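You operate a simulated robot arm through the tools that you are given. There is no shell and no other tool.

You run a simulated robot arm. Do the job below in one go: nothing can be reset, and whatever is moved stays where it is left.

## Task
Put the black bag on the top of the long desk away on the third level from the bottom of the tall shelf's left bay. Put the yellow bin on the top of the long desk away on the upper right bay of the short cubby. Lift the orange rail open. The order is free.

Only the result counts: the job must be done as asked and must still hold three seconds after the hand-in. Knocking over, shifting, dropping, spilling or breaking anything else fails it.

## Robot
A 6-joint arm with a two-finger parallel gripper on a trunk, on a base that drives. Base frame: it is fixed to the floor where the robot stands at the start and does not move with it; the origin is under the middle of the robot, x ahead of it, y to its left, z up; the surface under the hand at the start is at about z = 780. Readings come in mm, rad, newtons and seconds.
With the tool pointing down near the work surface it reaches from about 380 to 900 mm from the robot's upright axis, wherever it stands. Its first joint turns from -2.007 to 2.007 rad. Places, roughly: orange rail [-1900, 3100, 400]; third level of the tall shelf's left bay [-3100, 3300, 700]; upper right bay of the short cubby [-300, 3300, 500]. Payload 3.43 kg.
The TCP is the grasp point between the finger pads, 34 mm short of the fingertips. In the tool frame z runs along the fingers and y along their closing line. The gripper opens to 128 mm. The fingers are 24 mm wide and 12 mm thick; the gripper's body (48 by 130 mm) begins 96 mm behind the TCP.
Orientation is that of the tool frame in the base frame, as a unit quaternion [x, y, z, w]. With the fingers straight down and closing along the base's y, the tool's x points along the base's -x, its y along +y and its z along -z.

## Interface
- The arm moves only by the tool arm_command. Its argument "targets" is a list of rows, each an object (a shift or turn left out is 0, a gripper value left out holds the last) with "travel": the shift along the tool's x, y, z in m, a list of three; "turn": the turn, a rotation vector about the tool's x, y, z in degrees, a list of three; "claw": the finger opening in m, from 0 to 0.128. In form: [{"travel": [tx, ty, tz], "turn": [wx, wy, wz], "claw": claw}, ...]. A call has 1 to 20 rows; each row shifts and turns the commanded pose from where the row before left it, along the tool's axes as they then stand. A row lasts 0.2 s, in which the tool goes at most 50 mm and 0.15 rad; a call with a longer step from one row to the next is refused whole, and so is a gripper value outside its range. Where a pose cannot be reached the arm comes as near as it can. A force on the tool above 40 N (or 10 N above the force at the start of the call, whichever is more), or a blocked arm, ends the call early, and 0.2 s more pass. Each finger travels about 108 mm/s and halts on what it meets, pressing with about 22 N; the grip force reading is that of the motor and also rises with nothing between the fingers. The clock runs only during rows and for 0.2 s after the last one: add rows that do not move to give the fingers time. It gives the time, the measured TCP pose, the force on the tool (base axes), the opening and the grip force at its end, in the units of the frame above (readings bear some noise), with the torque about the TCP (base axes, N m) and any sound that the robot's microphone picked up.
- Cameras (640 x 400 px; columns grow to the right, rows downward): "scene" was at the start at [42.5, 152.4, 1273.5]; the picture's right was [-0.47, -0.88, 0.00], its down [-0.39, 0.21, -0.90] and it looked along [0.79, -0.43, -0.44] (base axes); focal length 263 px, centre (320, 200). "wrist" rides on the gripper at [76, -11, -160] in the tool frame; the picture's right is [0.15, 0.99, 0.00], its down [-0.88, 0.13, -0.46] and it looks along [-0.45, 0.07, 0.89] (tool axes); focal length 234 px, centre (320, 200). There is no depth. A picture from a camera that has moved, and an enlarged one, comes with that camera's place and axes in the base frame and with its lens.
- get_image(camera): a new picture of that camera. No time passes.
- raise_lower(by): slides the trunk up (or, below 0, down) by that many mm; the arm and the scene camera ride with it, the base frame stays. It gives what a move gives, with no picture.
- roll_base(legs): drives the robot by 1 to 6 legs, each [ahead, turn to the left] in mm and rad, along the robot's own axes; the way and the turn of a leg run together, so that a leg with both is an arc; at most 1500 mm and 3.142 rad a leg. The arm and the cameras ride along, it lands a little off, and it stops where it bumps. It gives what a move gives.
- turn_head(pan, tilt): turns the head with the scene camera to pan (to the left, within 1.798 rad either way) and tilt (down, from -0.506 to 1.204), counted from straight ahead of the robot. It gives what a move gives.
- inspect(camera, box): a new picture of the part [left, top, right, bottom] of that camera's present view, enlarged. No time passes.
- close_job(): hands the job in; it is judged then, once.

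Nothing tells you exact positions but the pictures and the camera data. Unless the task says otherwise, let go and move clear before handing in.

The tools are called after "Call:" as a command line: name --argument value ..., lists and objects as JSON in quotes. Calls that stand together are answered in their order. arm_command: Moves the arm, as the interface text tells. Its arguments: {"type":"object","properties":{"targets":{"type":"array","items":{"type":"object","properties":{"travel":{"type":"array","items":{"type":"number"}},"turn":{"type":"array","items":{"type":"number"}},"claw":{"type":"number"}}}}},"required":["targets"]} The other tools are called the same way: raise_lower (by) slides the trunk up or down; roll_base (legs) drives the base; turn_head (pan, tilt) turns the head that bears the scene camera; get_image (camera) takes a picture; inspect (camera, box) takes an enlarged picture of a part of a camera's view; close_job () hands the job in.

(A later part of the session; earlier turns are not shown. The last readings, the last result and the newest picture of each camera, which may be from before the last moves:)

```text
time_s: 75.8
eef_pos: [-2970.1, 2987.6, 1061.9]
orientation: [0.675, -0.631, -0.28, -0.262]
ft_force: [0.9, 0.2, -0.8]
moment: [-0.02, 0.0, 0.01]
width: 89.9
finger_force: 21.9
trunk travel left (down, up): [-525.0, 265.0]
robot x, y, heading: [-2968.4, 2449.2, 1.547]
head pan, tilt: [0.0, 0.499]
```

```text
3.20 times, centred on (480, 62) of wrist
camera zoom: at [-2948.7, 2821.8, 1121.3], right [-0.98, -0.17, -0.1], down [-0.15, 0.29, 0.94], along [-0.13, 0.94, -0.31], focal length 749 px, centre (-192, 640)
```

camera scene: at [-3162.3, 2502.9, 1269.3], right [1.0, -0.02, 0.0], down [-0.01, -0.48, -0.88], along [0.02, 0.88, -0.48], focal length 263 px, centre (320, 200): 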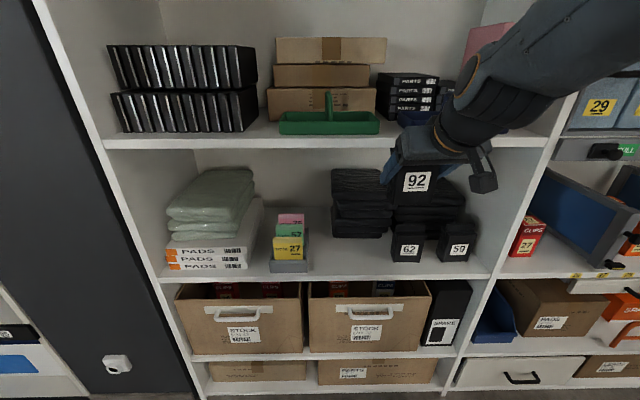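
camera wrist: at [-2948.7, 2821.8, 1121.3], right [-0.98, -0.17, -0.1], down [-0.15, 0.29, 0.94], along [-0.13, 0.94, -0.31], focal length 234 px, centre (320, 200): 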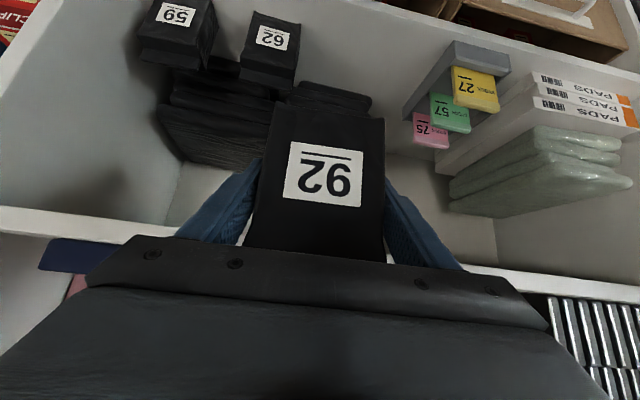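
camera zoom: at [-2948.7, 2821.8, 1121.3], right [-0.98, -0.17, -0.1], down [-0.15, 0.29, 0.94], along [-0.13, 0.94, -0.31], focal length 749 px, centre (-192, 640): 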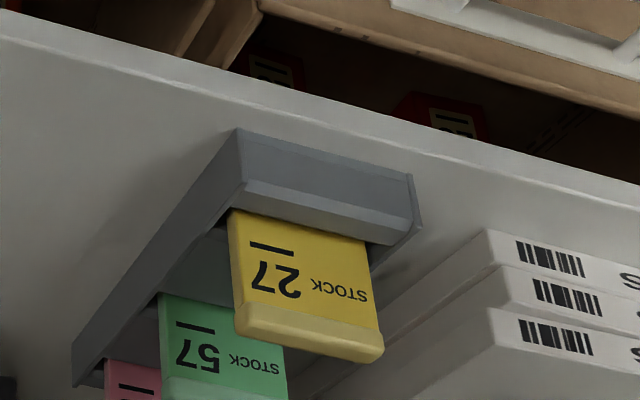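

The shelf surface is at z≈705 with its front edge at y≈3072. The free gap runs from x≈-3188 to -2921, so I'll aim for (-3055, 3150), starting by lowering the trunk with the bag still outside the shelf.

Call:
raise_lower --by -263

Call:
arm_command --targets '[{"turn": [2.69, 0, 2.69]}, {"travel": [0, 0.02, 0]}, {"travel": [0, 0.03, 0]}, {"travel": [0, 0.035, 0]}, {}]'

Call:
get_image --camera "scene"

Call:
get_image --camera "wrist"

```text
time_s: 78.5
eef_pos: [-2970.0, 3059.6, 797.5]
orientation: [0.676, -0.631, -0.278, -0.26]
ft_force: [-0.6, -0.8, -1.2]
moment: [0.02, 0.04, 0.0]
width: 89.7
finger_force: 21.8
trunk travel left (down, up): [-262.0, 528.0]
robot x, y, heading: [-2971.9, 2447.6, 1.551]
head pan, tilt: [0.0, 0.499]
```

```text
time_s: 79.7
eef_pos: [-3053.5, 3058.8, 797.4]
orientation: [0.655, -0.652, -0.271, -0.27]
ft_force: [0.5, -0.1, -1.4]
moment: [0.02, -0.01, 0.02]
width: 89.7
finger_force: 21.8
trunk travel left (down, up): [-262.0, 528.0]
robot x, y, heading: [-2969.2, 2444.6, 1.55]
head pan, tilt: [0.0, 0.499]
```

```text
taken
camera scene: at [-3160.9, 2576.1, 1006.4], right [1.0, -0.02, 0.0], down [-0.01, -0.48, -0.88], along [0.02, 0.88, -0.48], focal length 263 px, centre (320, 200)
```

scene: 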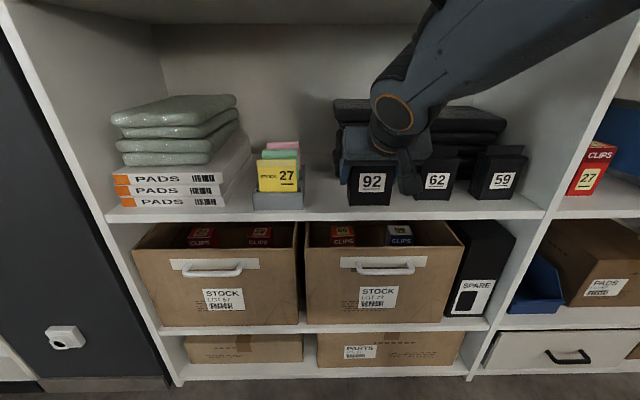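

```text
taken
camera wrist: at [-3043.2, 2893.1, 858.1], right [-0.99, -0.11, -0.1], down [-0.13, 0.3, 0.94], along [-0.07, 0.95, -0.31], focal length 234 px, centre (320, 200)
```

wrist: 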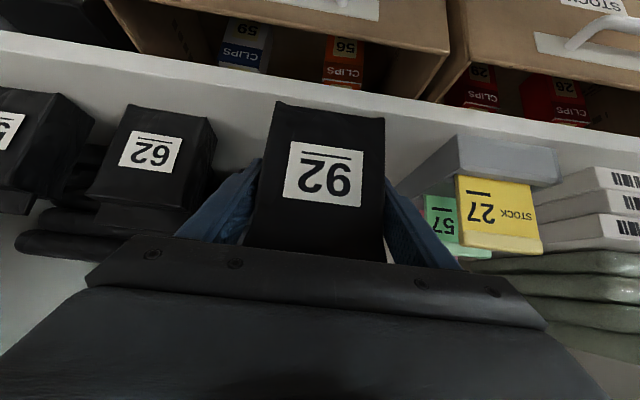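

The trunk is slanted, so lowering it also moved the hand forward 73 mm; it is still clear. Now I'll insert 91 mm and lower toward the board.

Call:
arm_command --targets '[{"travel": [-0.0215, 0, 0.0215]}, {"travel": [-0.0215, 0, 0.0215]}, {"travel": [-0.0215, 0, 0.0215]}, {}, {"travel": [0.01, 0, 0.01]}, {"travel": [0.01, 0, 0.01]}, {}]'

Call:
get_image --camera "scene"

Call:
get_image --camera "wrist"

```text
time_s: 81.3
eef_pos: [-3055.0, 3151.2, 768.5]
orientation: [0.654, -0.653, -0.271, -0.27]
ft_force: [-0.1, 0.3, -1.6]
moment: [-0.01, -0.03, 0.01]
width: 89.9
finger_force: 21.5
trunk travel left (down, up): [-262.0, 528.0]
robot x, y, heading: [-2971.9, 2446.1, 1.553]
head pan, tilt: [0.0, 0.499]
```

```text
taken
camera scene: at [-3160.9, 2576.1, 1006.4], right [1.0, -0.02, 0.0], down [-0.01, -0.48, -0.88], along [0.02, 0.88, -0.48], focal length 263 px, centre (320, 200)
```

scene: 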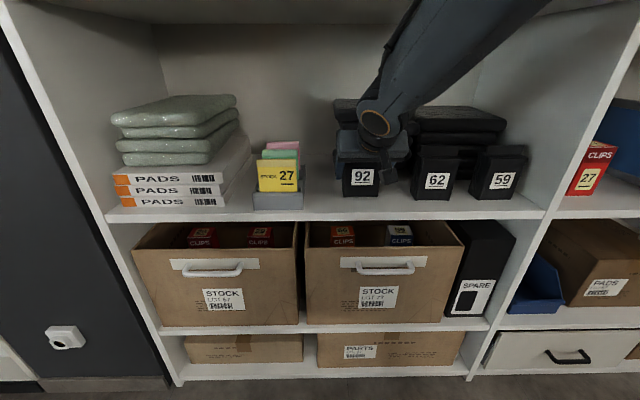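

```text
taken
camera wrist: at [-3044.3, 2984.9, 829.7], right [-0.99, -0.11, -0.1], down [-0.13, 0.3, 0.94], along [-0.07, 0.95, -0.31], focal length 234 px, centre (320, 200)
```

wrist: 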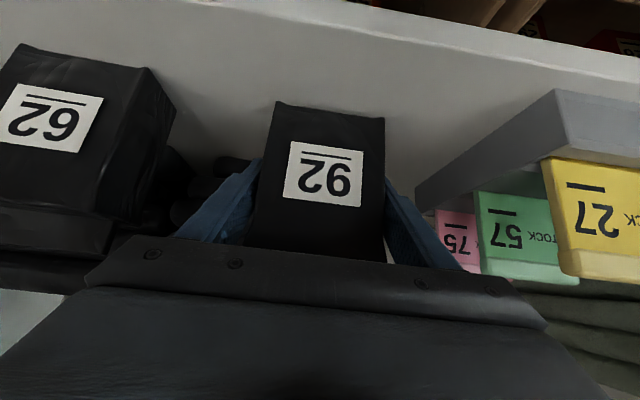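

Call:
arm_command --targets '[{"travel": [0.0015, 0, 0.0015]}, {"travel": [0.001, 0, 0.001]}, {"travel": [0.0007, 0, 0.0007]}, {}]'

Call:
inspect --camera "wrist" --box '[220, 70, 440, 220]'

Call:
inspect --camera "scene" --box '[320, 140, 440, 220]'

```text
time_s: 82.3
eef_pos: [-3054.8, 3149.8, 763.3]
orientation: [0.654, -0.653, -0.271, -0.269]
ft_force: [0.8, 0.1, -1.2]
moment: [0.01, -0.02, 0.02]
width: 90.0
finger_force: 22.3
trunk travel left (down, up): [-262.0, 528.0]
robot x, y, heading: [-2969.3, 2450.8, 1.55]
head pan, tilt: [0.0, 0.499]
```

```text
2.67 times, centred on (330, 145) of wrist
camera zoom: at [-3043.7, 2984.3, 825.1], right [-0.99, -0.11, -0.1], down [-0.13, 0.3, 0.94], along [-0.07, 0.95, -0.31], focal length 624 px, centre (293, 347)
```

zoom: 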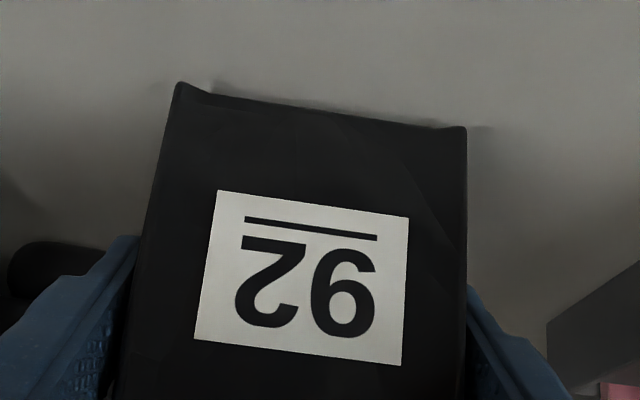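

```text
5.00 times, centred on (380, 180) of scene
camera zoom: at [-3160.9, 2576.1, 1006.4], right [1.0, -0.02, 0.0], down [-0.01, -0.48, -0.88], along [0.02, 0.88, -0.48], focal length 1315 px, centre (20, 300)
```

zoom: 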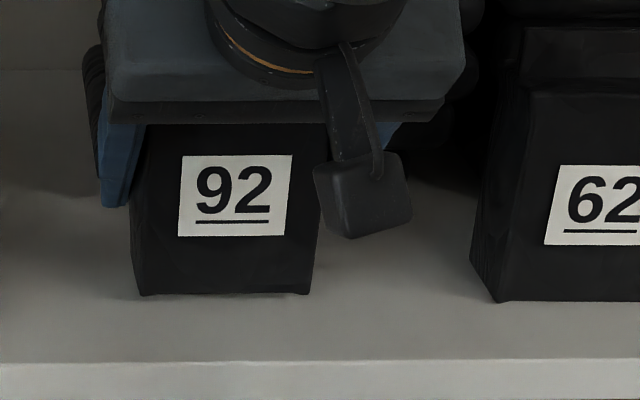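

Call:
arm_command --targets '[{"travel": [0.0007, 0, 0.0007]}, {"travel": [0.0007, 0, 0.0007]}, {}]'

Call:
arm_command --targets '[{"travel": [0.0007, 0, 0.0007]}, {"travel": [0.0007, 0, 0.0007]}, {}]'

```text
time_s: 83.1
eef_pos: [-3055.1, 3151.3, 762.8]
orientation: [0.654, -0.653, -0.27, -0.269]
ft_force: [-0.4, 0.7, -1.4]
moment: [-0.01, 0.05, 0.02]
width: 89.7
finger_force: 21.8
trunk travel left (down, up): [-262.0, 528.0]
robot x, y, heading: [-2969.0, 2447.2, 1.555]
head pan, tilt: [0.0, 0.499]
```

```text
time_s: 83.9
eef_pos: [-3054.6, 3151.1, 761.2]
orientation: [0.654, -0.652, -0.271, -0.27]
ft_force: [0.3, -0.1, -1.4]
moment: [0.01, 0.0, 0.03]
width: 89.4
finger_force: 21.8
trunk travel left (down, up): [-262.0, 528.0]
robot x, y, heading: [-2972.3, 2445.0, 1.549]
head pan, tilt: [0.0, 0.499]
```

Call:
arm_command --targets '[{"travel": [0.0007, 0, 0.0007]}, {"travel": [0.0007, 0, 0.0007]}, {}]'

Call:
arm_command --targets '[{"travel": [0.0007, 0, 0.0007]}, {"travel": [0.0007, 0, 0.0007]}, {}]'

Call:
inspect --camera "scene" --box '[320, 140, 440, 220]'

```text
time_s: 84.7
eef_pos: [-3053.8, 3150.9, 759.6]
orientation: [0.655, -0.652, -0.271, -0.27]
ft_force: [0.7, 0.3, 7.4]
moment: [0.2, -0.02, 0.0]
width: 89.9
finger_force: 21.7
trunk travel left (down, up): [-262.0, 528.0]
robot x, y, heading: [-2970.2, 2445.6, 1.549]
head pan, tilt: [0.0, 0.499]
```

```text
time_s: 85.5
eef_pos: [-3054.4, 3150.5, 757.5]
orientation: [0.654, -0.652, -0.272, -0.269]
ft_force: [1.2, 0.4, 11.1]
moment: [-0.02, -0.03, 0.0]
width: 89.8
finger_force: 22.5
trunk travel left (down, up): [-262.0, 528.0]
robot x, y, heading: [-2971.0, 2446.6, 1.551]
head pan, tilt: [0.0, 0.499]
```

```text
5.00 times, centred on (380, 180) of scene
camera zoom: at [-3160.8, 2575.8, 1006.5], right [1.0, -0.02, 0.0], down [-0.01, -0.48, -0.88], along [0.02, 0.88, -0.48], focal length 1315 px, centre (20, 300)
```

zoom: 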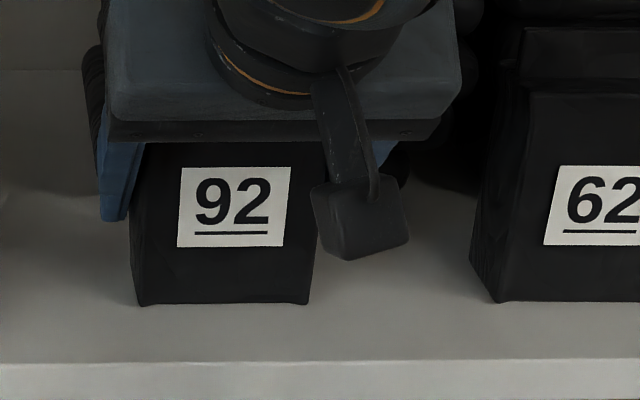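

The bag is on the board (contact force rose). Opening the fingers and backing out along the tool axis.

Call:
arm_command --targets '[{"claw": 0.1}, {"claw": 0.115}, {"claw": 0.128}, {}, {}]'

Call:
arm_command --targets '[{"travel": [0, 0, -0.02]}, {"travel": [0, 0, -0.03]}, {"travel": [0, 0, -0.04]}, {"travel": [0, 0, -0.045]}, {}]'

Call:
get_image --camera "wrist"

Call:
get_image --camera "scene"

```text
time_s: 86.7
eef_pos: [-3053.9, 3150.9, 755.5]
orientation: [0.654, -0.653, -0.27, -0.27]
ft_force: [-0.1, 0.5, -0.2]
moment: [-0.05, -0.02, 0.0]
width: 127.9
finger_force: 0.1
trunk travel left (down, up): [-262.0, 528.0]
robot x, y, heading: [-2971.6, 2449.0, 1.549]
head pan, tilt: [0.0, 0.499]
```

```text
time_s: 87.9
eef_pos: [-3058.1, 3067.7, 848.6]
orientation: [0.654, -0.653, -0.27, -0.27]
ft_force: [0.4, 0.1, 0.3]
moment: [-0.02, 0.02, 0.01]
width: 128.2
finger_force: 0.1
out of reach, approached as far as the arm can: row 4
trunk travel left (down, up): [-262.0, 528.0]
robot x, y, heading: [-2971.0, 2446.9, 1.55]
head pan, tilt: [0.0, 0.499]
```

```text
taken
camera wrist: at [-3046.8, 2901.4, 909.2], right [-0.99, -0.11, -0.1], down [-0.13, 0.3, 0.94], along [-0.07, 0.95, -0.31], focal length 234 px, centre (320, 200)
```

wrist: 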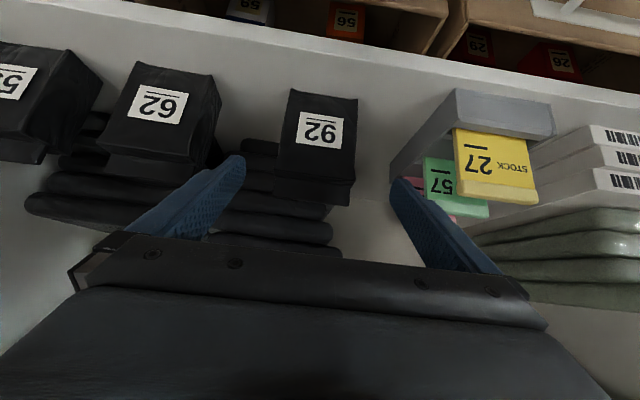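

```text
taken
camera scene: at [-3160.9, 2576.1, 1006.4], right [1.0, -0.02, 0.0], down [-0.01, -0.48, -0.88], along [0.02, 0.88, -0.48], focal length 263 px, centre (320, 200)
```

scene: 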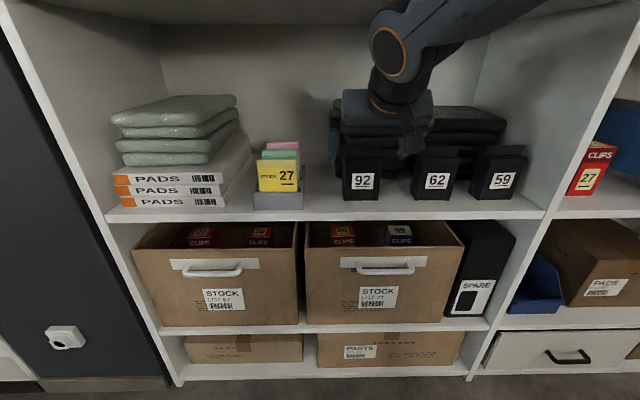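

The black bag stands on the third level next to the other bags. Next I'll raise the trunk to pull the hand clear, turn to drive back along the shelf, and face the orange rail.

Call:
raise_lower --by 263

Call:
roll_base --legs '[[0, -1.551]]'

Call:
turn_head --pan 0.6 --tilt 0.6

Call:
get_image --camera "scene"

```text
time_s: 90.2
eef_pos: [-3057.0, 3059.9, 1085.6]
orientation: [-0.657, 0.657, 0.26, 0.262]
ft_force: [-0.4, -6.6, 1.4]
moment: [-0.02, -0.07, -0.55]
width: 128.2
finger_force: 0.1
trunk travel left (down, up): [-510.0, 280.0]
robot x, y, heading: [-2968.9, 2446.4, 1.551]
head pan, tilt: [0.0, 0.499]
stopped: the force on the tool passed its limit at 66 N (the readings are from after the stop); the commanded pose is now the measured one
```

```text
time_s: 91.5
eef_pos: [-3000.3, 3061.3, 1078.0]
orientation: [-0.629, 0.687, 0.243, 0.271]
ft_force: [0.5, -0.9, -0.6]
moment: [0.01, -0.07, 0.07]
width: 127.5
finger_force: 0.1
trunk travel left (down, up): [-510.0, 280.0]
robot x, y, heading: [-2968.8, 2449.4, 1.465]
head pan, tilt: [0.0, 0.499]
stopped in leg 1: the force on the tool passed its limit at 194 N (the readings are from after the stop); the commanded pose is now the measured one
```

```text
time_s: 92.5
eef_pos: [-3000.5, 3062.4, 1078.8]
orientation: [-0.628, 0.687, 0.243, 0.272]
ft_force: [0.9, -1.8, -1.9]
moment: [0.01, -0.11, 0.08]
width: 127.6
finger_force: 0.1
trunk travel left (down, up): [-510.0, 280.0]
robot x, y, heading: [-2970.1, 2447.7, 1.459]
head pan, tilt: [0.6, 0.6]
```

```text
taken
camera scene: at [-3207.8, 2510.6, 1245.3], right [0.88, 0.47, 0.0], down [0.27, -0.5, -0.83], along [-0.39, 0.73, -0.56], focal length 263 px, centre (320, 200)
```

scene: 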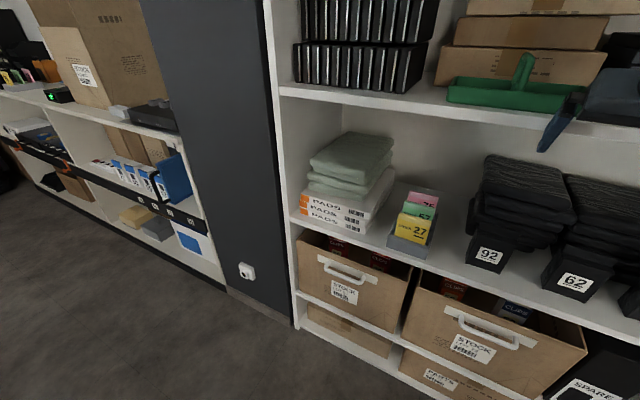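

The fingers caught the underside of the fourth board when rising. I'll stop chaining moves and look at what they are touching.

Call:
get_image --camera "wrist"

Call:
turn_head --pan 0.0 --tilt 0.3

Call:
get_image --camera "scene"

```text
taken
camera wrist: at [-3005.1, 2898.1, 1144.9], right [-0.99, -0.02, -0.11], down [-0.11, 0.35, 0.93], along [0.02, 0.94, -0.35], focal length 234 px, centre (320, 200)
```

wrist: 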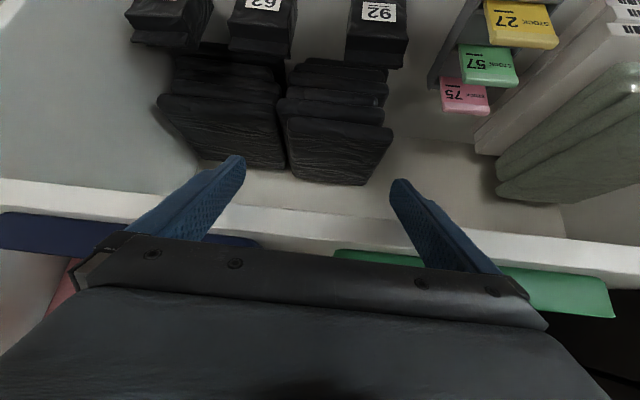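

```text
time_s: 93.5
eef_pos: [-3000.7, 3062.5, 1078.5]
orientation: [-0.628, 0.687, 0.243, 0.272]
ft_force: [0.2, -2.1, -2.4]
moment: [0.0, -0.1, 0.19]
width: 127.9
finger_force: 0.0
trunk travel left (down, up): [-510.0, 280.0]
robot x, y, heading: [-2969.2, 2447.8, 1.46]
head pan, tilt: [0.0, 0.3]
```

```text
taken
camera scene: at [-3156.1, 2525.5, 1272.8], right [0.99, -0.11, 0.0], down [-0.03, -0.29, -0.96], along [0.1, 0.95, -0.3], focal length 263 px, centre (320, 200)
```

scene: 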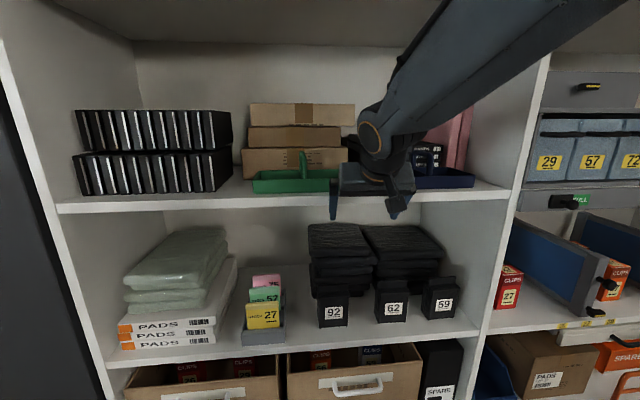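

The only contact is between the fingers and the front lower edge of the fourth board; the objects look unmoved. I'll pull the hand straight back and slightly down.

Call:
arm_command --targets '[{"travel": [0.008, -0.001, -0.001]}, {"travel": [0.0169, -0.0018, -0.0111]}, {"travel": [0.0169, -0.0018, -0.0111]}, {"travel": [0.0169, -0.0018, -0.0111]}, {}]'

Call:
get_image --camera "wrist"

Call:
get_image --camera "scene"

```text
time_s: 94.7
eef_pos: [-2999.7, 2995.8, 1063.0]
orientation: [-0.628, 0.687, 0.243, 0.272]
ft_force: [-0.5, -0.6, -0.2]
moment: [-0.05, -0.03, -0.04]
width: 128.2
finger_force: 0.2
trunk travel left (down, up): [-510.0, 280.0]
robot x, y, heading: [-2970.6, 2449.6, 1.464]
head pan, tilt: [0.0, 0.3]
```

```text
taken
camera wrist: at [-3005.1, 2831.2, 1130.3], right [-0.99, -0.02, -0.11], down [-0.11, 0.35, 0.93], along [0.02, 0.94, -0.35], focal length 234 px, centre (320, 200)
```

wrist: 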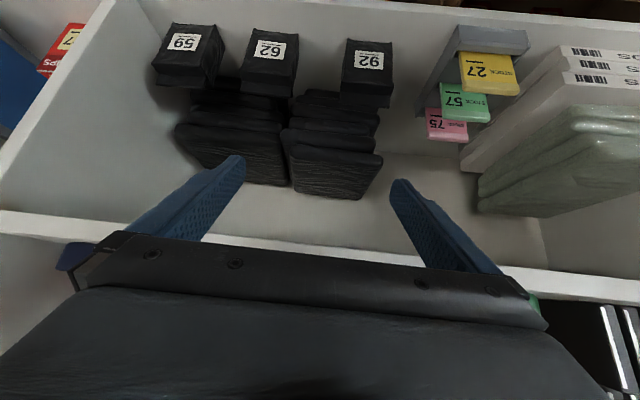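

```text
taken
camera scene: at [-3156.1, 2525.6, 1272.8], right [0.99, -0.11, 0.0], down [-0.03, -0.29, -0.96], along [0.1, 0.95, -0.3], focal length 263 px, centre (320, 200)
```

scene: 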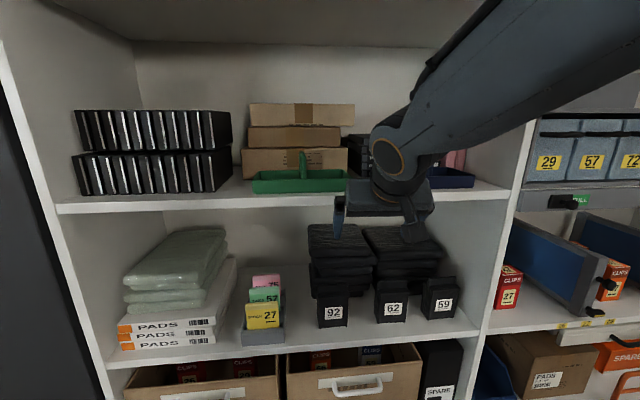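

The hand is free. Now turning right, one move at a time, to drive along the shelf.

Call:
roll_base --legs '[[0, -1.464]]'

Call:
turn_head --pan 1.57 --tilt 0.3

Call:
get_image --camera "scene"

Call:
turn_head --pan 0.6 --tilt 0.6

Call:
get_image --camera "scene"

```text
time_s: 98.7
eef_pos: [-2427.0, 2528.9, 1062.6]
orientation: [-0.004, 0.932, -0.002, 0.363]
ft_force: [0.2, 0.6, 0.1]
moment: [0.03, -0.02, -0.01]
width: 128.2
finger_force: 0.1
trunk travel left (down, up): [-510.0, 280.0]
robot x, y, heading: [-2968.9, 2446.0, -0.014]
head pan, tilt: [0.0, 0.3]
```

```text
time_s: 100.3
eef_pos: [-2426.7, 2529.4, 1062.3]
orientation: [-0.003, 0.931, -0.003, 0.364]
ft_force: [-0.7, -0.9, -0.6]
moment: [-0.03, -0.02, -0.01]
width: 128.1
finger_force: 0.2
trunk travel left (down, up): [-510.0, 280.0]
robot x, y, heading: [-2974.5, 2446.5, -0.01]
head pan, tilt: [1.571, 0.3]
```

```text
taken
camera scene: at [-3001.1, 2736.2, 1272.8], right [1.0, -0.01, 0.0], down [0.0, -0.3, -0.96], along [0.01, 0.96, -0.3], focal length 263 px, centre (320, 200)
```

scene: 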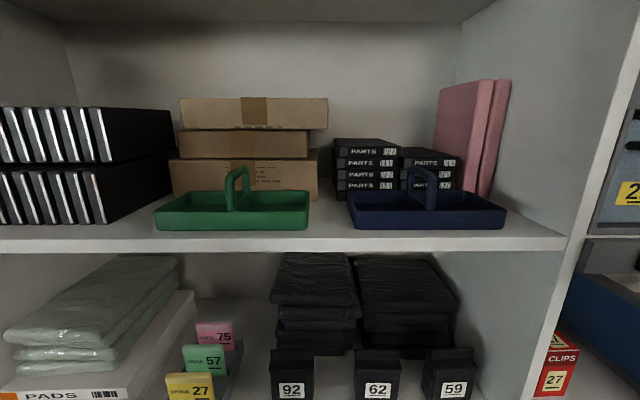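

```text
time_s: 101.5
eef_pos: [-2426.4, 2529.0, 1064.0]
orientation: [-0.004, 0.931, -0.002, 0.365]
ft_force: [0.1, 0.4, -0.3]
moment: [0.02, 0.01, -0.02]
width: 127.6
finger_force: 0.1
trunk travel left (down, up): [-510.0, 280.0]
robot x, y, heading: [-2971.0, 2448.4, -0.006]
head pan, tilt: [0.6, 0.6]
```

```text
taken
camera scene: at [-2928.8, 2692.0, 1245.3], right [0.56, -0.83, 0.0], down [-0.47, -0.31, -0.83], along [0.69, 0.46, -0.56], focal length 263 px, centre (320, 200)
```

scene: 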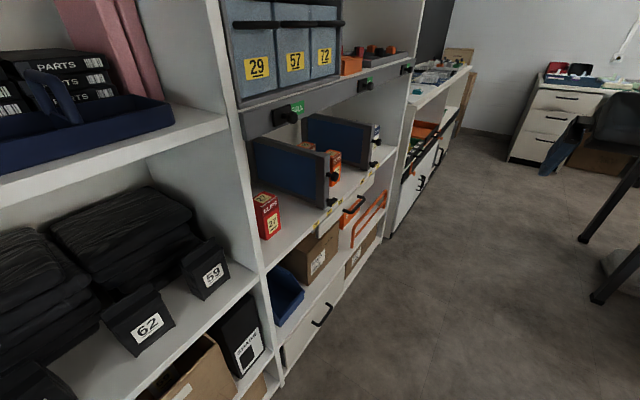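

The trays on the fourth level look undisturbed. I'll drive forward about 1 m so that I'm beside the orange rail.

Call:
roll_base --legs '[[1020, 0.01]]'

Call:
turn_head --pan 1.45 --tilt 0.85

Call:
get_image --camera "scene"

```text
time_s: 106.9
eef_pos: [-1396.5, 2530.9, 1063.9]
orientation: [-0.009, 0.931, 0.0, 0.364]
ft_force: [-0.5, 0.0, -0.6]
moment: [0.02, 0.01, 0.02]
width: 128.0
finger_force: 0.1
trunk travel left (down, up): [-510.0, 280.0]
robot x, y, heading: [-1940.7, 2441.1, 0.007]
head pan, tilt: [0.6, 0.6]
```

```text
time_s: 108.0
eef_pos: [-1395.6, 2531.1, 1063.1]
orientation: [-0.009, 0.931, -0.001, 0.364]
ft_force: [0.3, -0.3, -0.4]
moment: [-0.04, 0.02, -0.03]
width: 127.9
finger_force: 0.0
trunk travel left (down, up): [-510.0, 280.0]
robot x, y, heading: [-1940.0, 2439.2, 0.006]
head pan, tilt: [1.45, 0.85]
```

```text
taken
camera scene: at [-1963.1, 2715.2, 1224.4], right [0.99, -0.12, 0.0], down [-0.09, -0.75, -0.66], along [0.08, 0.66, -0.75], focal length 263 px, centre (320, 200)
```

scene: 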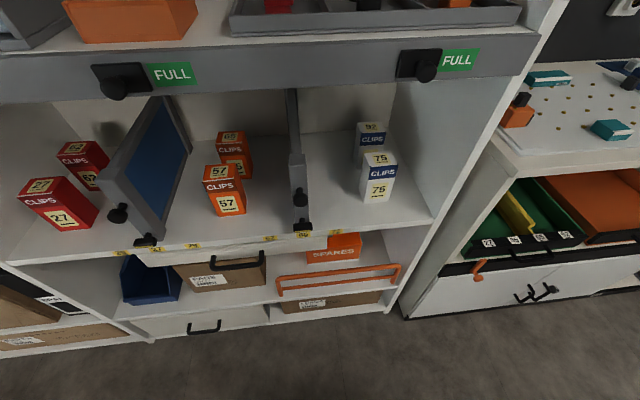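

Call:
inspect --camera "scene" --box '[250, 215, 430, 325]'

Call:
raise_lower --by -400

Call:
turn_head --pan 1.45 --tilt 0.6

Call:
get_image --camera "scene"

```text
3.56 times, centred on (340, 270) of scene
camera zoom: at [-1963.1, 2715.2, 1224.4], right [0.99, -0.12, 0.0], down [-0.09, -0.75, -0.66], along [0.08, 0.66, -0.75], focal length 935 px, centre (249, -49)
```

zoom: 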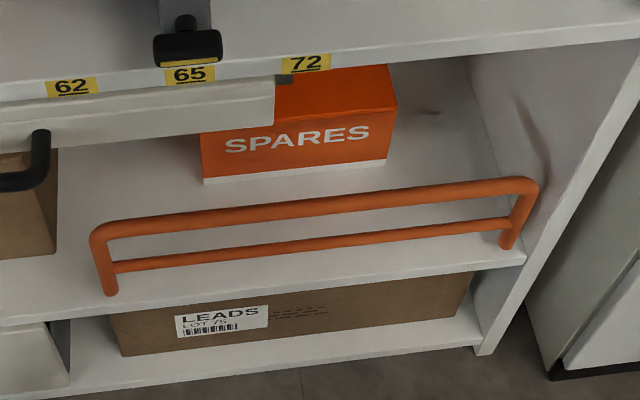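

```text
time_s: 111.9
eef_pos: [-1289.7, 2530.8, 662.7]
orientation: [-0.009, 0.932, 0.0, 0.363]
ft_force: [-0.2, 0.1, 0.6]
moment: [0.0, -0.01, 0.01]
width: 128.0
finger_force: 0.1
trunk travel left (down, up): [-110.0, 680.0]
robot x, y, heading: [-1939.5, 2443.5, 0.006]
head pan, tilt: [1.45, 0.85]
```

```text
time_s: 112.7
eef_pos: [-1289.1, 2531.8, 663.1]
orientation: [-0.009, 0.931, -0.001, 0.364]
ft_force: [-0.4, -0.2, -0.2]
moment: [0.03, 0.0, 0.02]
width: 127.9
finger_force: 0.0
trunk travel left (down, up): [-110.0, 680.0]
robot x, y, heading: [-1939.6, 2438.3, 0.001]
head pan, tilt: [1.45, 0.6]
```

```text
taken
camera scene: at [-1850.6, 2725.4, 845.2], right [0.99, -0.12, 0.0], down [-0.07, -0.56, -0.82], along [0.1, 0.82, -0.57], focal length 263 px, centre (320, 200)
```

scene: 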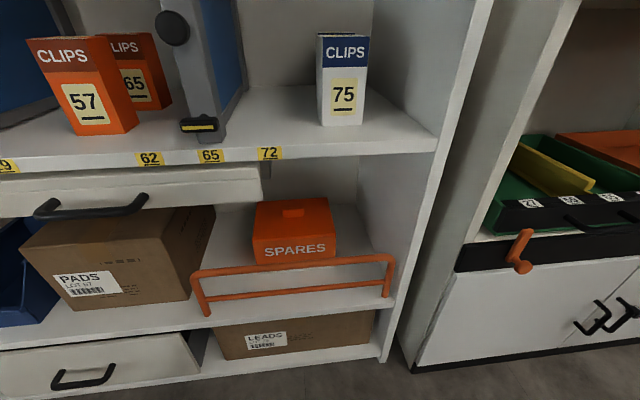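

Call:
inspect --camera "scene" --box '[180, 240, 420, 380]'

Call:
inspect --camera "scene" --box '[350, 230, 430, 310]'

Call:
inspect --camera "scene" --box '[180, 250, 260, 330]'

```text
2.67 times, centred on (300, 310) of scene
camera zoom: at [-1850.6, 2725.4, 845.2], right [0.99, -0.12, 0.0], down [-0.07, -0.56, -0.82], along [0.1, 0.82, -0.57], focal length 701 px, centre (373, -93)
```

zoom: 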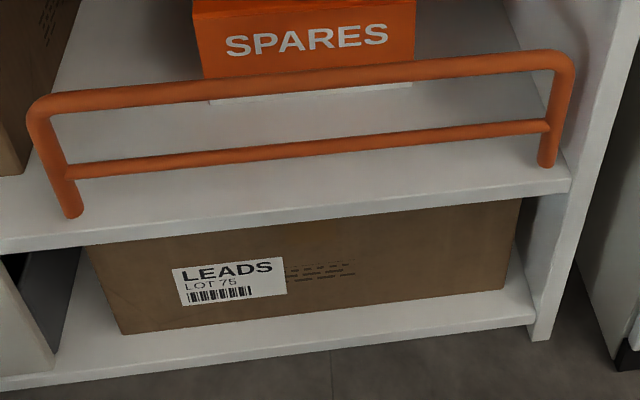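

```text
5.00 times, centred on (390, 270) of scene
camera zoom: at [-1850.6, 2725.4, 845.2], right [0.99, -0.12, 0.0], down [-0.07, -0.56, -0.82], along [0.1, 0.82, -0.57], focal length 1315 px, centre (-30, -150)
```

zoom: 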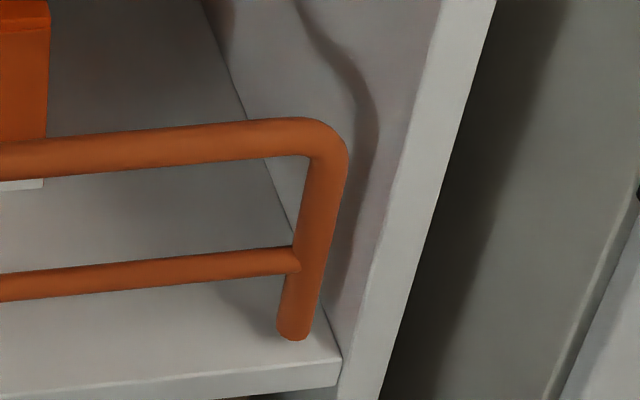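

```text
5.00 times, centred on (220, 290) of scene
camera zoom: at [-1850.6, 2725.4, 845.2], right [0.99, -0.12, 0.0], down [-0.07, -0.56, -0.82], along [0.1, 0.82, -0.57], focal length 1315 px, centre (820, -250)
```

zoom: 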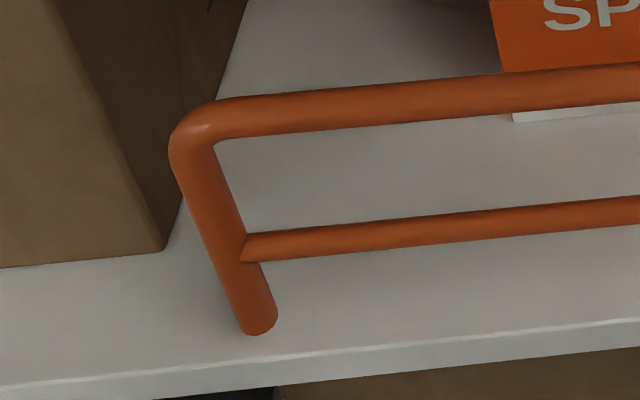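

The rail is a free-looking U-frame: its top bar runs from x≈-2048 to -1658 at (y≈3083, z≈441), its feet sit near z≈314, and the shelf opening above is clear. I'll arc the base so that it faces the rail from about (-1830, 2330).

Call:
roll_base --legs '[[215, 0], [-173, 1.566]]'

Call:
turn_head --pan -0.1 --tilt 0.6

Call:
get_image --camera "scene"

Call:
get_image --camera "wrist"

```text
time_s: 118.2
eef_pos: [-1930.0, 2978.5, 664.3]
orientation: [0.67, -0.647, -0.26, -0.256]
ft_force: [0.5, 0.0, 0.0]
moment: [-0.01, 0.03, 0.01]
width: 128.0
finger_force: 0.0
trunk travel left (down, up): [-110.0, 680.0]
robot x, y, heading: [-1833.6, 2331.5, 1.581]
head pan, tilt: [1.45, 0.6]
```

```text
time_s: 119.8
eef_pos: [-1929.6, 2977.8, 663.2]
orientation: [0.669, -0.648, -0.258, -0.256]
ft_force: [0.6, -0.5, -0.5]
moment: [0.02, 0.02, 0.02]
width: 127.9
finger_force: 0.0
trunk travel left (down, up): [-110.0, 680.0]
robot x, y, heading: [-1829.4, 2335.2, 1.585]
head pan, tilt: [-0.099, 0.6]
```

```text
taken
camera scene: at [-2019.2, 2493.4, 845.3], right [1.0, -0.09, 0.0], down [-0.05, -0.56, -0.83], along [0.07, 0.82, -0.56], focal length 263 px, centre (320, 200)
```

scene: 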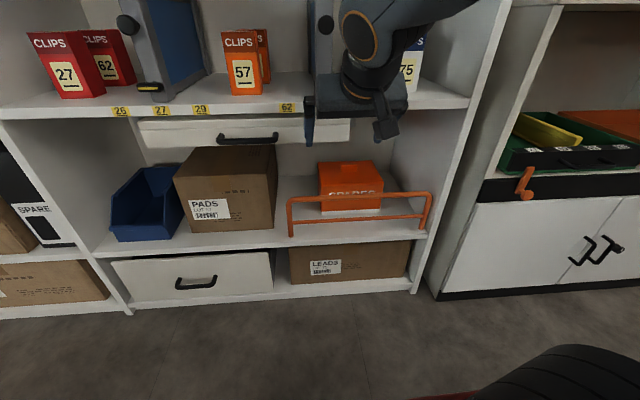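

```text
taken
camera wrist: at [-1914.7, 2814.7, 730.4], right [-0.98, -0.14, -0.11], down [-0.15, 0.33, 0.93], along [-0.09, 0.93, -0.35], focal length 234 px, centre (320, 200)
```

wrist: 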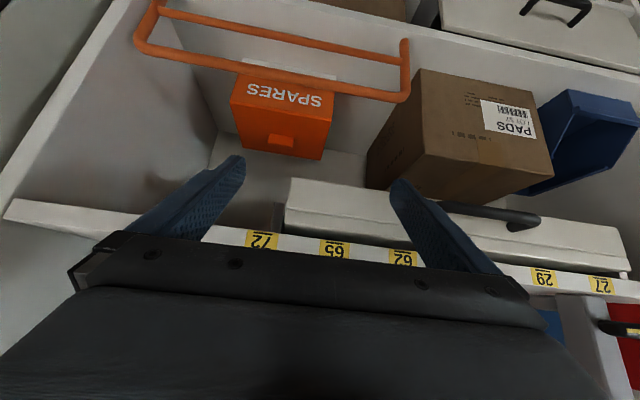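

I'm facing the rail. I'll narrow the claw, move to a pre-grasp pose in front of the top bar at x≈-1840, and roll the hand by 90° so the fingers straddle the bar.

Call:
arm_command --targets '[{"claw": 0.08}, {"travel": [0.0188, -0.0224, 0.0268], "claw": 0.06}, {"travel": [0.0188, -0.0224, 0.0268]}, {"travel": [0.0188, -0.0224, 0.0268]}, {"travel": [0.0188, -0.0224, 0.0268]}, {}]'

Call:
arm_command --targets '[{"turn": [0, 0, -8.2]}, {"turn": [0, 0, -8.2]}, {"turn": [0, 0, -8.2]}, {"turn": [0, 0, -8.2]}, {"turn": [0, 0, -8.2]}, {"turn": [0, 0, -8.2]}, {"turn": [0, 0, -8.2]}, {"turn": [0, 0, -8.2]}, {"turn": [0, 0, -8.2]}, {"turn": [0, 0, -8.2]}, {"turn": [0, 0, -8]}, {}]'

Call:
get_image --camera "scene"

Call:
get_image --camera "wrist"

```text
time_s: 121.2
eef_pos: [-1847.1, 2995.7, 542.8]
orientation: [0.671, -0.647, -0.26, -0.251]
ft_force: [0.2, 1.0, -0.5]
moment: [-0.01, 0.02, 0.02]
width: 59.8
finger_force: 0.1
out of reach, approached as far as the arm can: row 5
trunk travel left (down, up): [-110.0, 680.0]
robot x, y, heading: [-1830.5, 2328.7, 1.584]
head pan, tilt: [-0.099, 0.6]
```

```text
time_s: 123.8
eef_pos: [-1848.3, 2995.7, 543.2]
orientation: [0.931, 0.017, -0.001, -0.364]
ft_force: [0.1, -1.0, -0.3]
moment: [-0.01, 0.04, -0.02]
width: 60.0
finger_force: 0.0
trunk travel left (down, up): [-110.0, 680.0]
robot x, y, heading: [-1833.3, 2332.2, 1.584]
head pan, tilt: [-0.099, 0.6]
```

```text
taken
camera scene: at [-2019.1, 2493.4, 845.3], right [1.0, -0.09, 0.0], down [-0.05, -0.56, -0.83], along [0.07, 0.82, -0.56], focal length 263 px, centre (320, 200)
```

scene: 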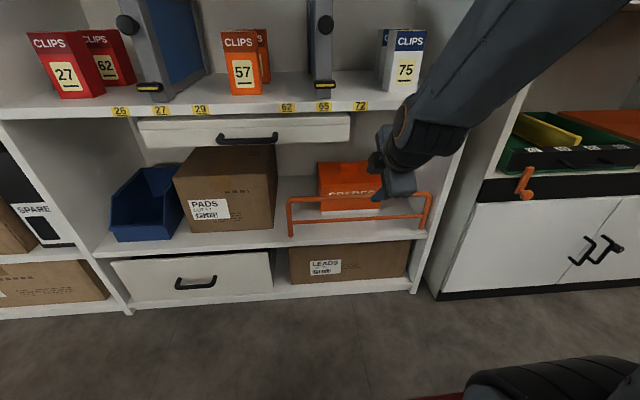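

```text
taken
camera wrist: at [-1771.2, 2898.8, 669.0], right [0.17, -0.72, -0.67], down [-0.87, -0.43, 0.24], along [-0.46, 0.54, -0.7], focal length 234 px, centre (320, 200)
```

wrist: 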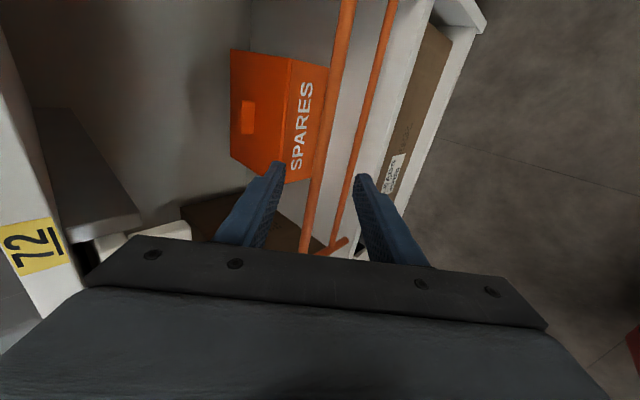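

The orientation is right and both bars are in view. I'll approach along the tool axis and check before closing.

Call:
arm_command --targets '[{"travel": [0, 0.001, 0.03]}, {"travel": [0, 0.001, 0.03]}, {"travel": [0, 0.001, 0.03]}, {}]'

Call:
get_image --camera "wrist"

Call:
inspect --camera "scene" --box '[270, 130, 450, 260]'

```text
time_s: 124.8
eef_pos: [-1850.9, 3055.8, 474.2]
orientation: [0.931, 0.015, -0.002, -0.364]
ft_force: [0.0, 0.6, -0.1]
moment: [-0.02, 0.01, 0.03]
width: 60.1
finger_force: 0.1
trunk travel left (down, up): [-110.0, 680.0]
robot x, y, heading: [-1831.4, 2331.2, 1.58]
head pan, tilt: [-0.099, 0.6]
```

```text
taken
camera wrist: at [-1773.6, 2957.7, 600.5], right [0.17, -0.72, -0.67], down [-0.87, -0.43, 0.24], along [-0.46, 0.54, -0.7], focal length 234 px, centre (320, 200)
```

wrist: 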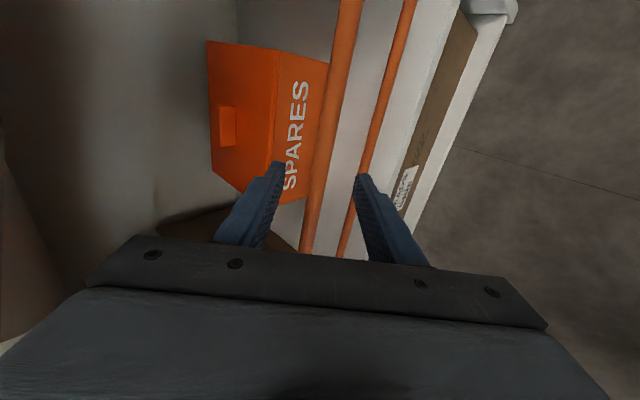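

```text
3.08 times, centred on (360, 195) of scene
camera zoom: at [-2019.1, 2493.4, 845.3], right [1.0, -0.09, 0.0], down [-0.05, -0.56, -0.83], along [0.07, 0.82, -0.56], focal length 809 px, centre (197, 215)
```

zoom: 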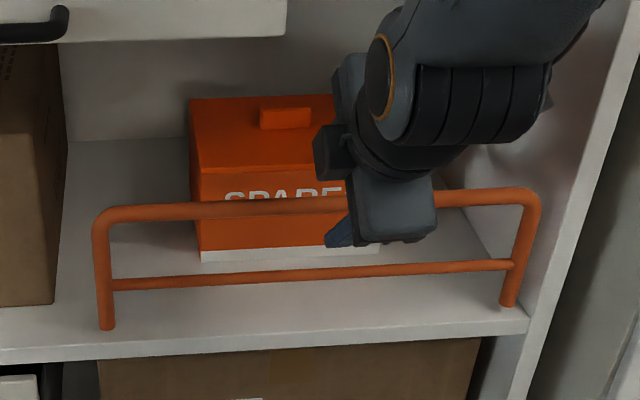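

Call:
arm_command --targets '[{"travel": [0, 0.001, 0.021]}, {"travel": [0, 0, 0.021]}, {}]'

Call:
get_image --camera "wrist"

Call:
inspect --camera "scene" --box '[270, 130, 450, 260]'

```text
time_s: 125.6
eef_pos: [-1850.9, 3083.1, 442.7]
orientation: [0.931, 0.015, -0.002, -0.364]
ft_force: [0.0, -0.8, -0.6]
moment: [-0.01, 0.0, 0.05]
width: 59.9
finger_force: 0.1
trunk travel left (down, up): [-110.0, 680.0]
robot x, y, heading: [-1833.7, 2330.4, 1.589]
head pan, tilt: [-0.099, 0.6]
```

```text
taken
camera wrist: at [-1773.4, 2985.3, 568.9], right [0.17, -0.72, -0.67], down [-0.87, -0.43, 0.24], along [-0.46, 0.54, -0.7], focal length 234 px, centre (320, 200)
```

wrist: 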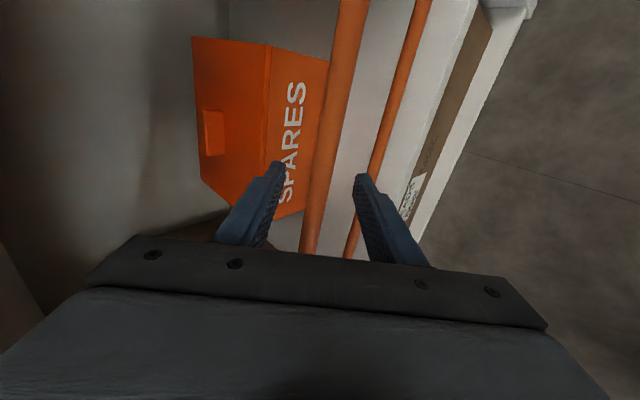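

```text
3.08 times, centred on (360, 195) of scene
camera zoom: at [-2019.1, 2493.4, 845.3], right [1.0, -0.09, 0.0], down [-0.05, -0.56, -0.83], along [0.07, 0.82, -0.56], focal length 809 px, centre (197, 215)
```

zoom: 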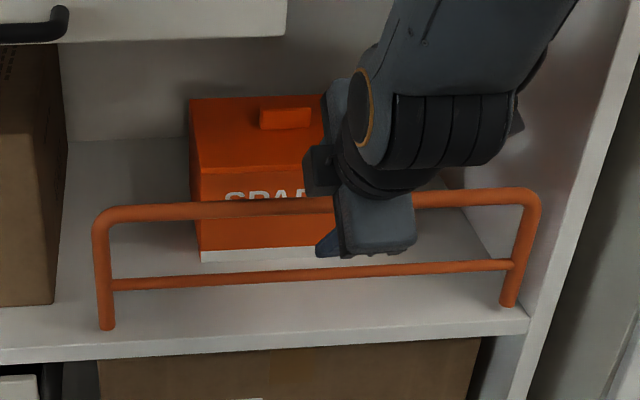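

Call:
arm_command --targets '[{"travel": [0, 0, 0.006]}, {"claw": 0.04}, {"claw": 0.02}, {"claw": 0.01}, {}, {}]'

Call:
get_image --camera "wrist"

```text
time_s: 127.0
eef_pos: [-1850.4, 3088.2, 438.3]
orientation: [0.931, 0.015, -0.002, -0.365]
ft_force: [-1.7, 3.6, 6.1]
moment: [0.02, 0.69, -1.01]
width: 16.0
finger_force: 45.0
trunk travel left (down, up): [-110.0, 680.0]
robot x, y, heading: [-1835.4, 2331.3, 1.58]
head pan, tilt: [-0.099, 0.6]
```

```text
taken
camera wrist: at [-1773.4, 2989.6, 565.0], right [0.17, -0.72, -0.67], down [-0.87, -0.43, 0.24], along [-0.46, 0.54, -0.7], focal length 234 px, centre (320, 200)
```

wrist: 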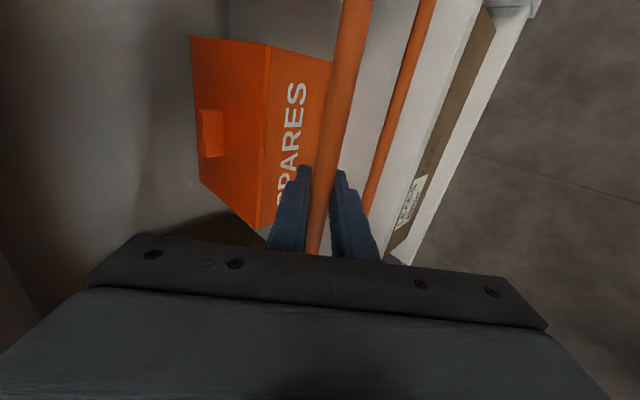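

The bar is gripped (16 mm). I'll try a gentle 15 mm straight lift.

Call:
arm_command --targets '[{"travel": [0, -0.00339, -0.00367]}, {"travel": [0, -0.00339, -0.00367]}, {"travel": [0, -0.00339, -0.00367]}, {}]'

Call:
inspect --camera "scene" --box '[270, 130, 450, 260]'

```text
time_s: 127.6
eef_pos: [-1849.7, 3080.8, 440.2]
orientation: [0.934, 0.013, -0.002, -0.356]
ft_force: [-2.3, 1.9, -10.8]
moment: [0.0, 0.79, -0.98]
width: 15.7
finger_force: 44.7
trunk travel left (down, up): [-110.0, 680.0]
robot x, y, heading: [-1833.7, 2331.9, 1.586]
head pan, tilt: [-0.099, 0.6]
stopped in row 3: the force on the tool passed its limit at 44 N (the readings are from after the stop); the commanded pose is now the measured one
```

```text
3.08 times, centred on (360, 195) of scene
camera zoom: at [-2019.1, 2493.7, 845.3], right [1.0, -0.09, 0.0], down [-0.05, -0.56, -0.82], along [0.07, 0.82, -0.57], focal length 809 px, centre (197, 215)
```

zoom: 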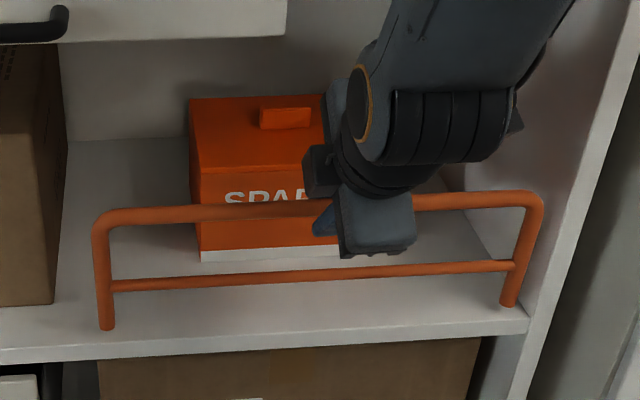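

Straight up is resisted, but the bar drifted toward me, so it may hinge at the feet. I'll test a gentle outward pull.

Call:
arm_command --targets '[{"travel": [0, 0.0036, -0.0034]}, {"travel": [0, 0.0036, -0.0034]}, {"travel": [0, 0.0036, -0.0034]}, {"travel": [0, 0.0036, -0.0034]}, {}]'

Call:
inspect --camera "scene" --box '[270, 130, 450, 260]'

```text
time_s: 128.8
eef_pos: [-1849.5, 3062.0, 440.8]
orientation: [0.934, 0.016, -0.002, -0.356]
ft_force: [-8.6, 1.3, -16.3]
moment: [0.04, 0.8, -0.69]
width: 15.9
finger_force: 45.1
trunk travel left (down, up): [-110.0, 680.0]
robot x, y, heading: [-1835.5, 2335.8, 1.58]
head pan, tilt: [-0.099, 0.6]
```

```text
3.08 times, centred on (360, 195) of scene
camera zoom: at [-2019.3, 2493.8, 845.2], right [1.0, -0.09, 0.0], down [-0.05, -0.56, -0.82], along [0.07, 0.82, -0.57], focal length 809 px, centre (197, 215)
```

zoom: 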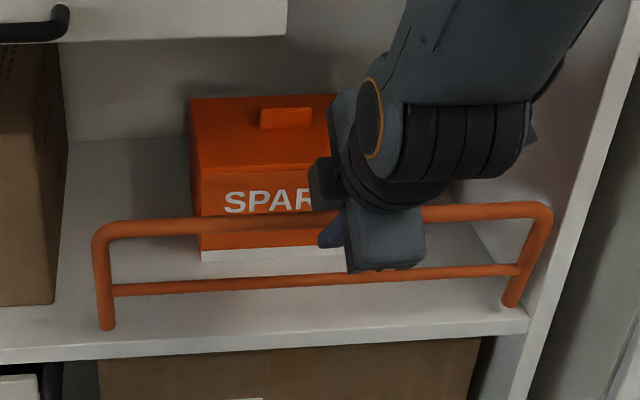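

The rail swings outward about its feet. I'll follow that arc (radius about 126 mm about z≈314) to about 40°.

Call:
arm_command --targets '[{"travel": [0, 0.0094, -0.0023]}, {"travel": [0, 0.0094, -0.0023]}, {"travel": [0, 0.0104, -0.0033]}, {"travel": [0, 0.0104, -0.0033]}, {"travel": [0, 0.0108, -0.0014]}, {"travel": [0, 0.0108, -0.0014]}, {}]'

Call:
get_image --camera "scene"

```text
time_s: 129.5
eef_pos: [-1851.0, 3047.5, 437.4]
orientation: [0.931, 0.014, -0.003, -0.365]
ft_force: [-1.9, -2.1, 12.3]
moment: [-0.02, 0.66, -1.07]
width: 16.1
finger_force: 45.0
trunk travel left (down, up): [-110.0, 680.0]
robot x, y, heading: [-1833.8, 2336.6, 1.587]
head pan, tilt: [-0.099, 0.6]
stopped in row 3: the force on the tool passed its limit at 44 N (the readings are from after the stop); the commanded pose is now the measured one
```

```text
taken
camera scene: at [-2019.2, 2492.9, 845.3], right [1.0, -0.09, 0.0], down [-0.05, -0.56, -0.83], along [0.07, 0.82, -0.56], focal length 263 px, centre (320, 200)
```

scene: 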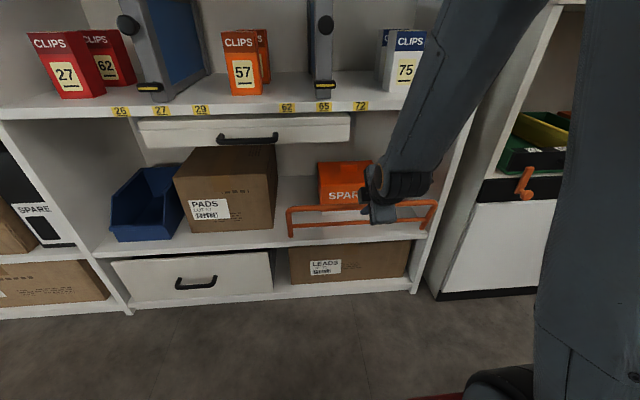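

The arc fits a hinge at about (y 3068, z 334) with a radius of 106 mm. I'll loosen the fingers so they only cage the bar, then follow the corrected arc.

Call:
arm_command --targets '[{"claw": 0.022}, {"travel": [0, 0.0071, -0.004]}, {"travel": [0, 0.0071, -0.004]}, {"travel": [0, 0.0088, -0.0028]}, {"travel": [0, 0.0088, -0.0028]}, {"travel": [0, 0.0091, -0.0012]}, {"travel": [0, 0.0091, -0.0012]}, {}]'

Call:
inspect --camera "scene" --box '[260, 140, 460, 280]'

Call:
get_image --camera "wrist"

```text
time_s: 131.3
eef_pos: [-1848.3, 3007.2, 415.8]
orientation: [0.932, 0.016, -0.002, -0.362]
ft_force: [0.5, -1.8, -1.5]
moment: [0.01, 0.03, -0.01]
width: 22.9
finger_force: 0.8
out of reach, approached as far as the arm can: row 7
trunk travel left (down, up): [-110.0, 680.0]
robot x, y, heading: [-1831.9, 2332.5, 1.589]
head pan, tilt: [-0.099, 0.6]
```

```text
2.86 times, centred on (360, 210) of scene
camera zoom: at [-2019.2, 2493.3, 845.3], right [1.0, -0.09, 0.0], down [-0.05, -0.56, -0.83], along [0.07, 0.82, -0.56], focal length 751 px, centre (206, 171)
```

zoom: 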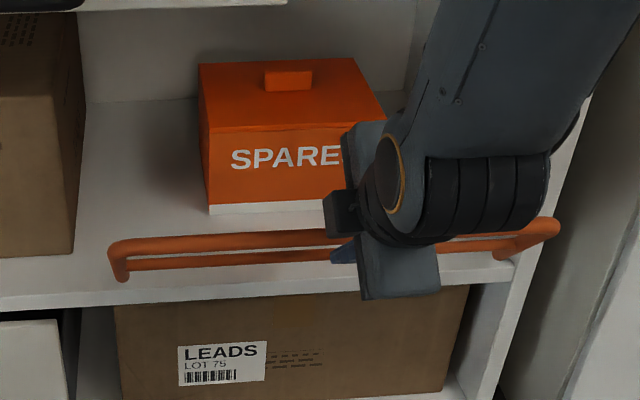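

```text
taken
camera wrist: at [-1771.0, 2910.4, 541.2], right [0.17, -0.72, -0.67], down [-0.87, -0.43, 0.24], along [-0.46, 0.54, -0.7], focal length 234 px, centre (320, 200)
```

wrist: 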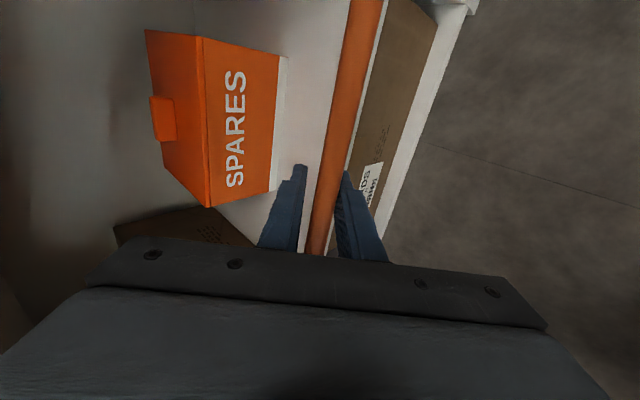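

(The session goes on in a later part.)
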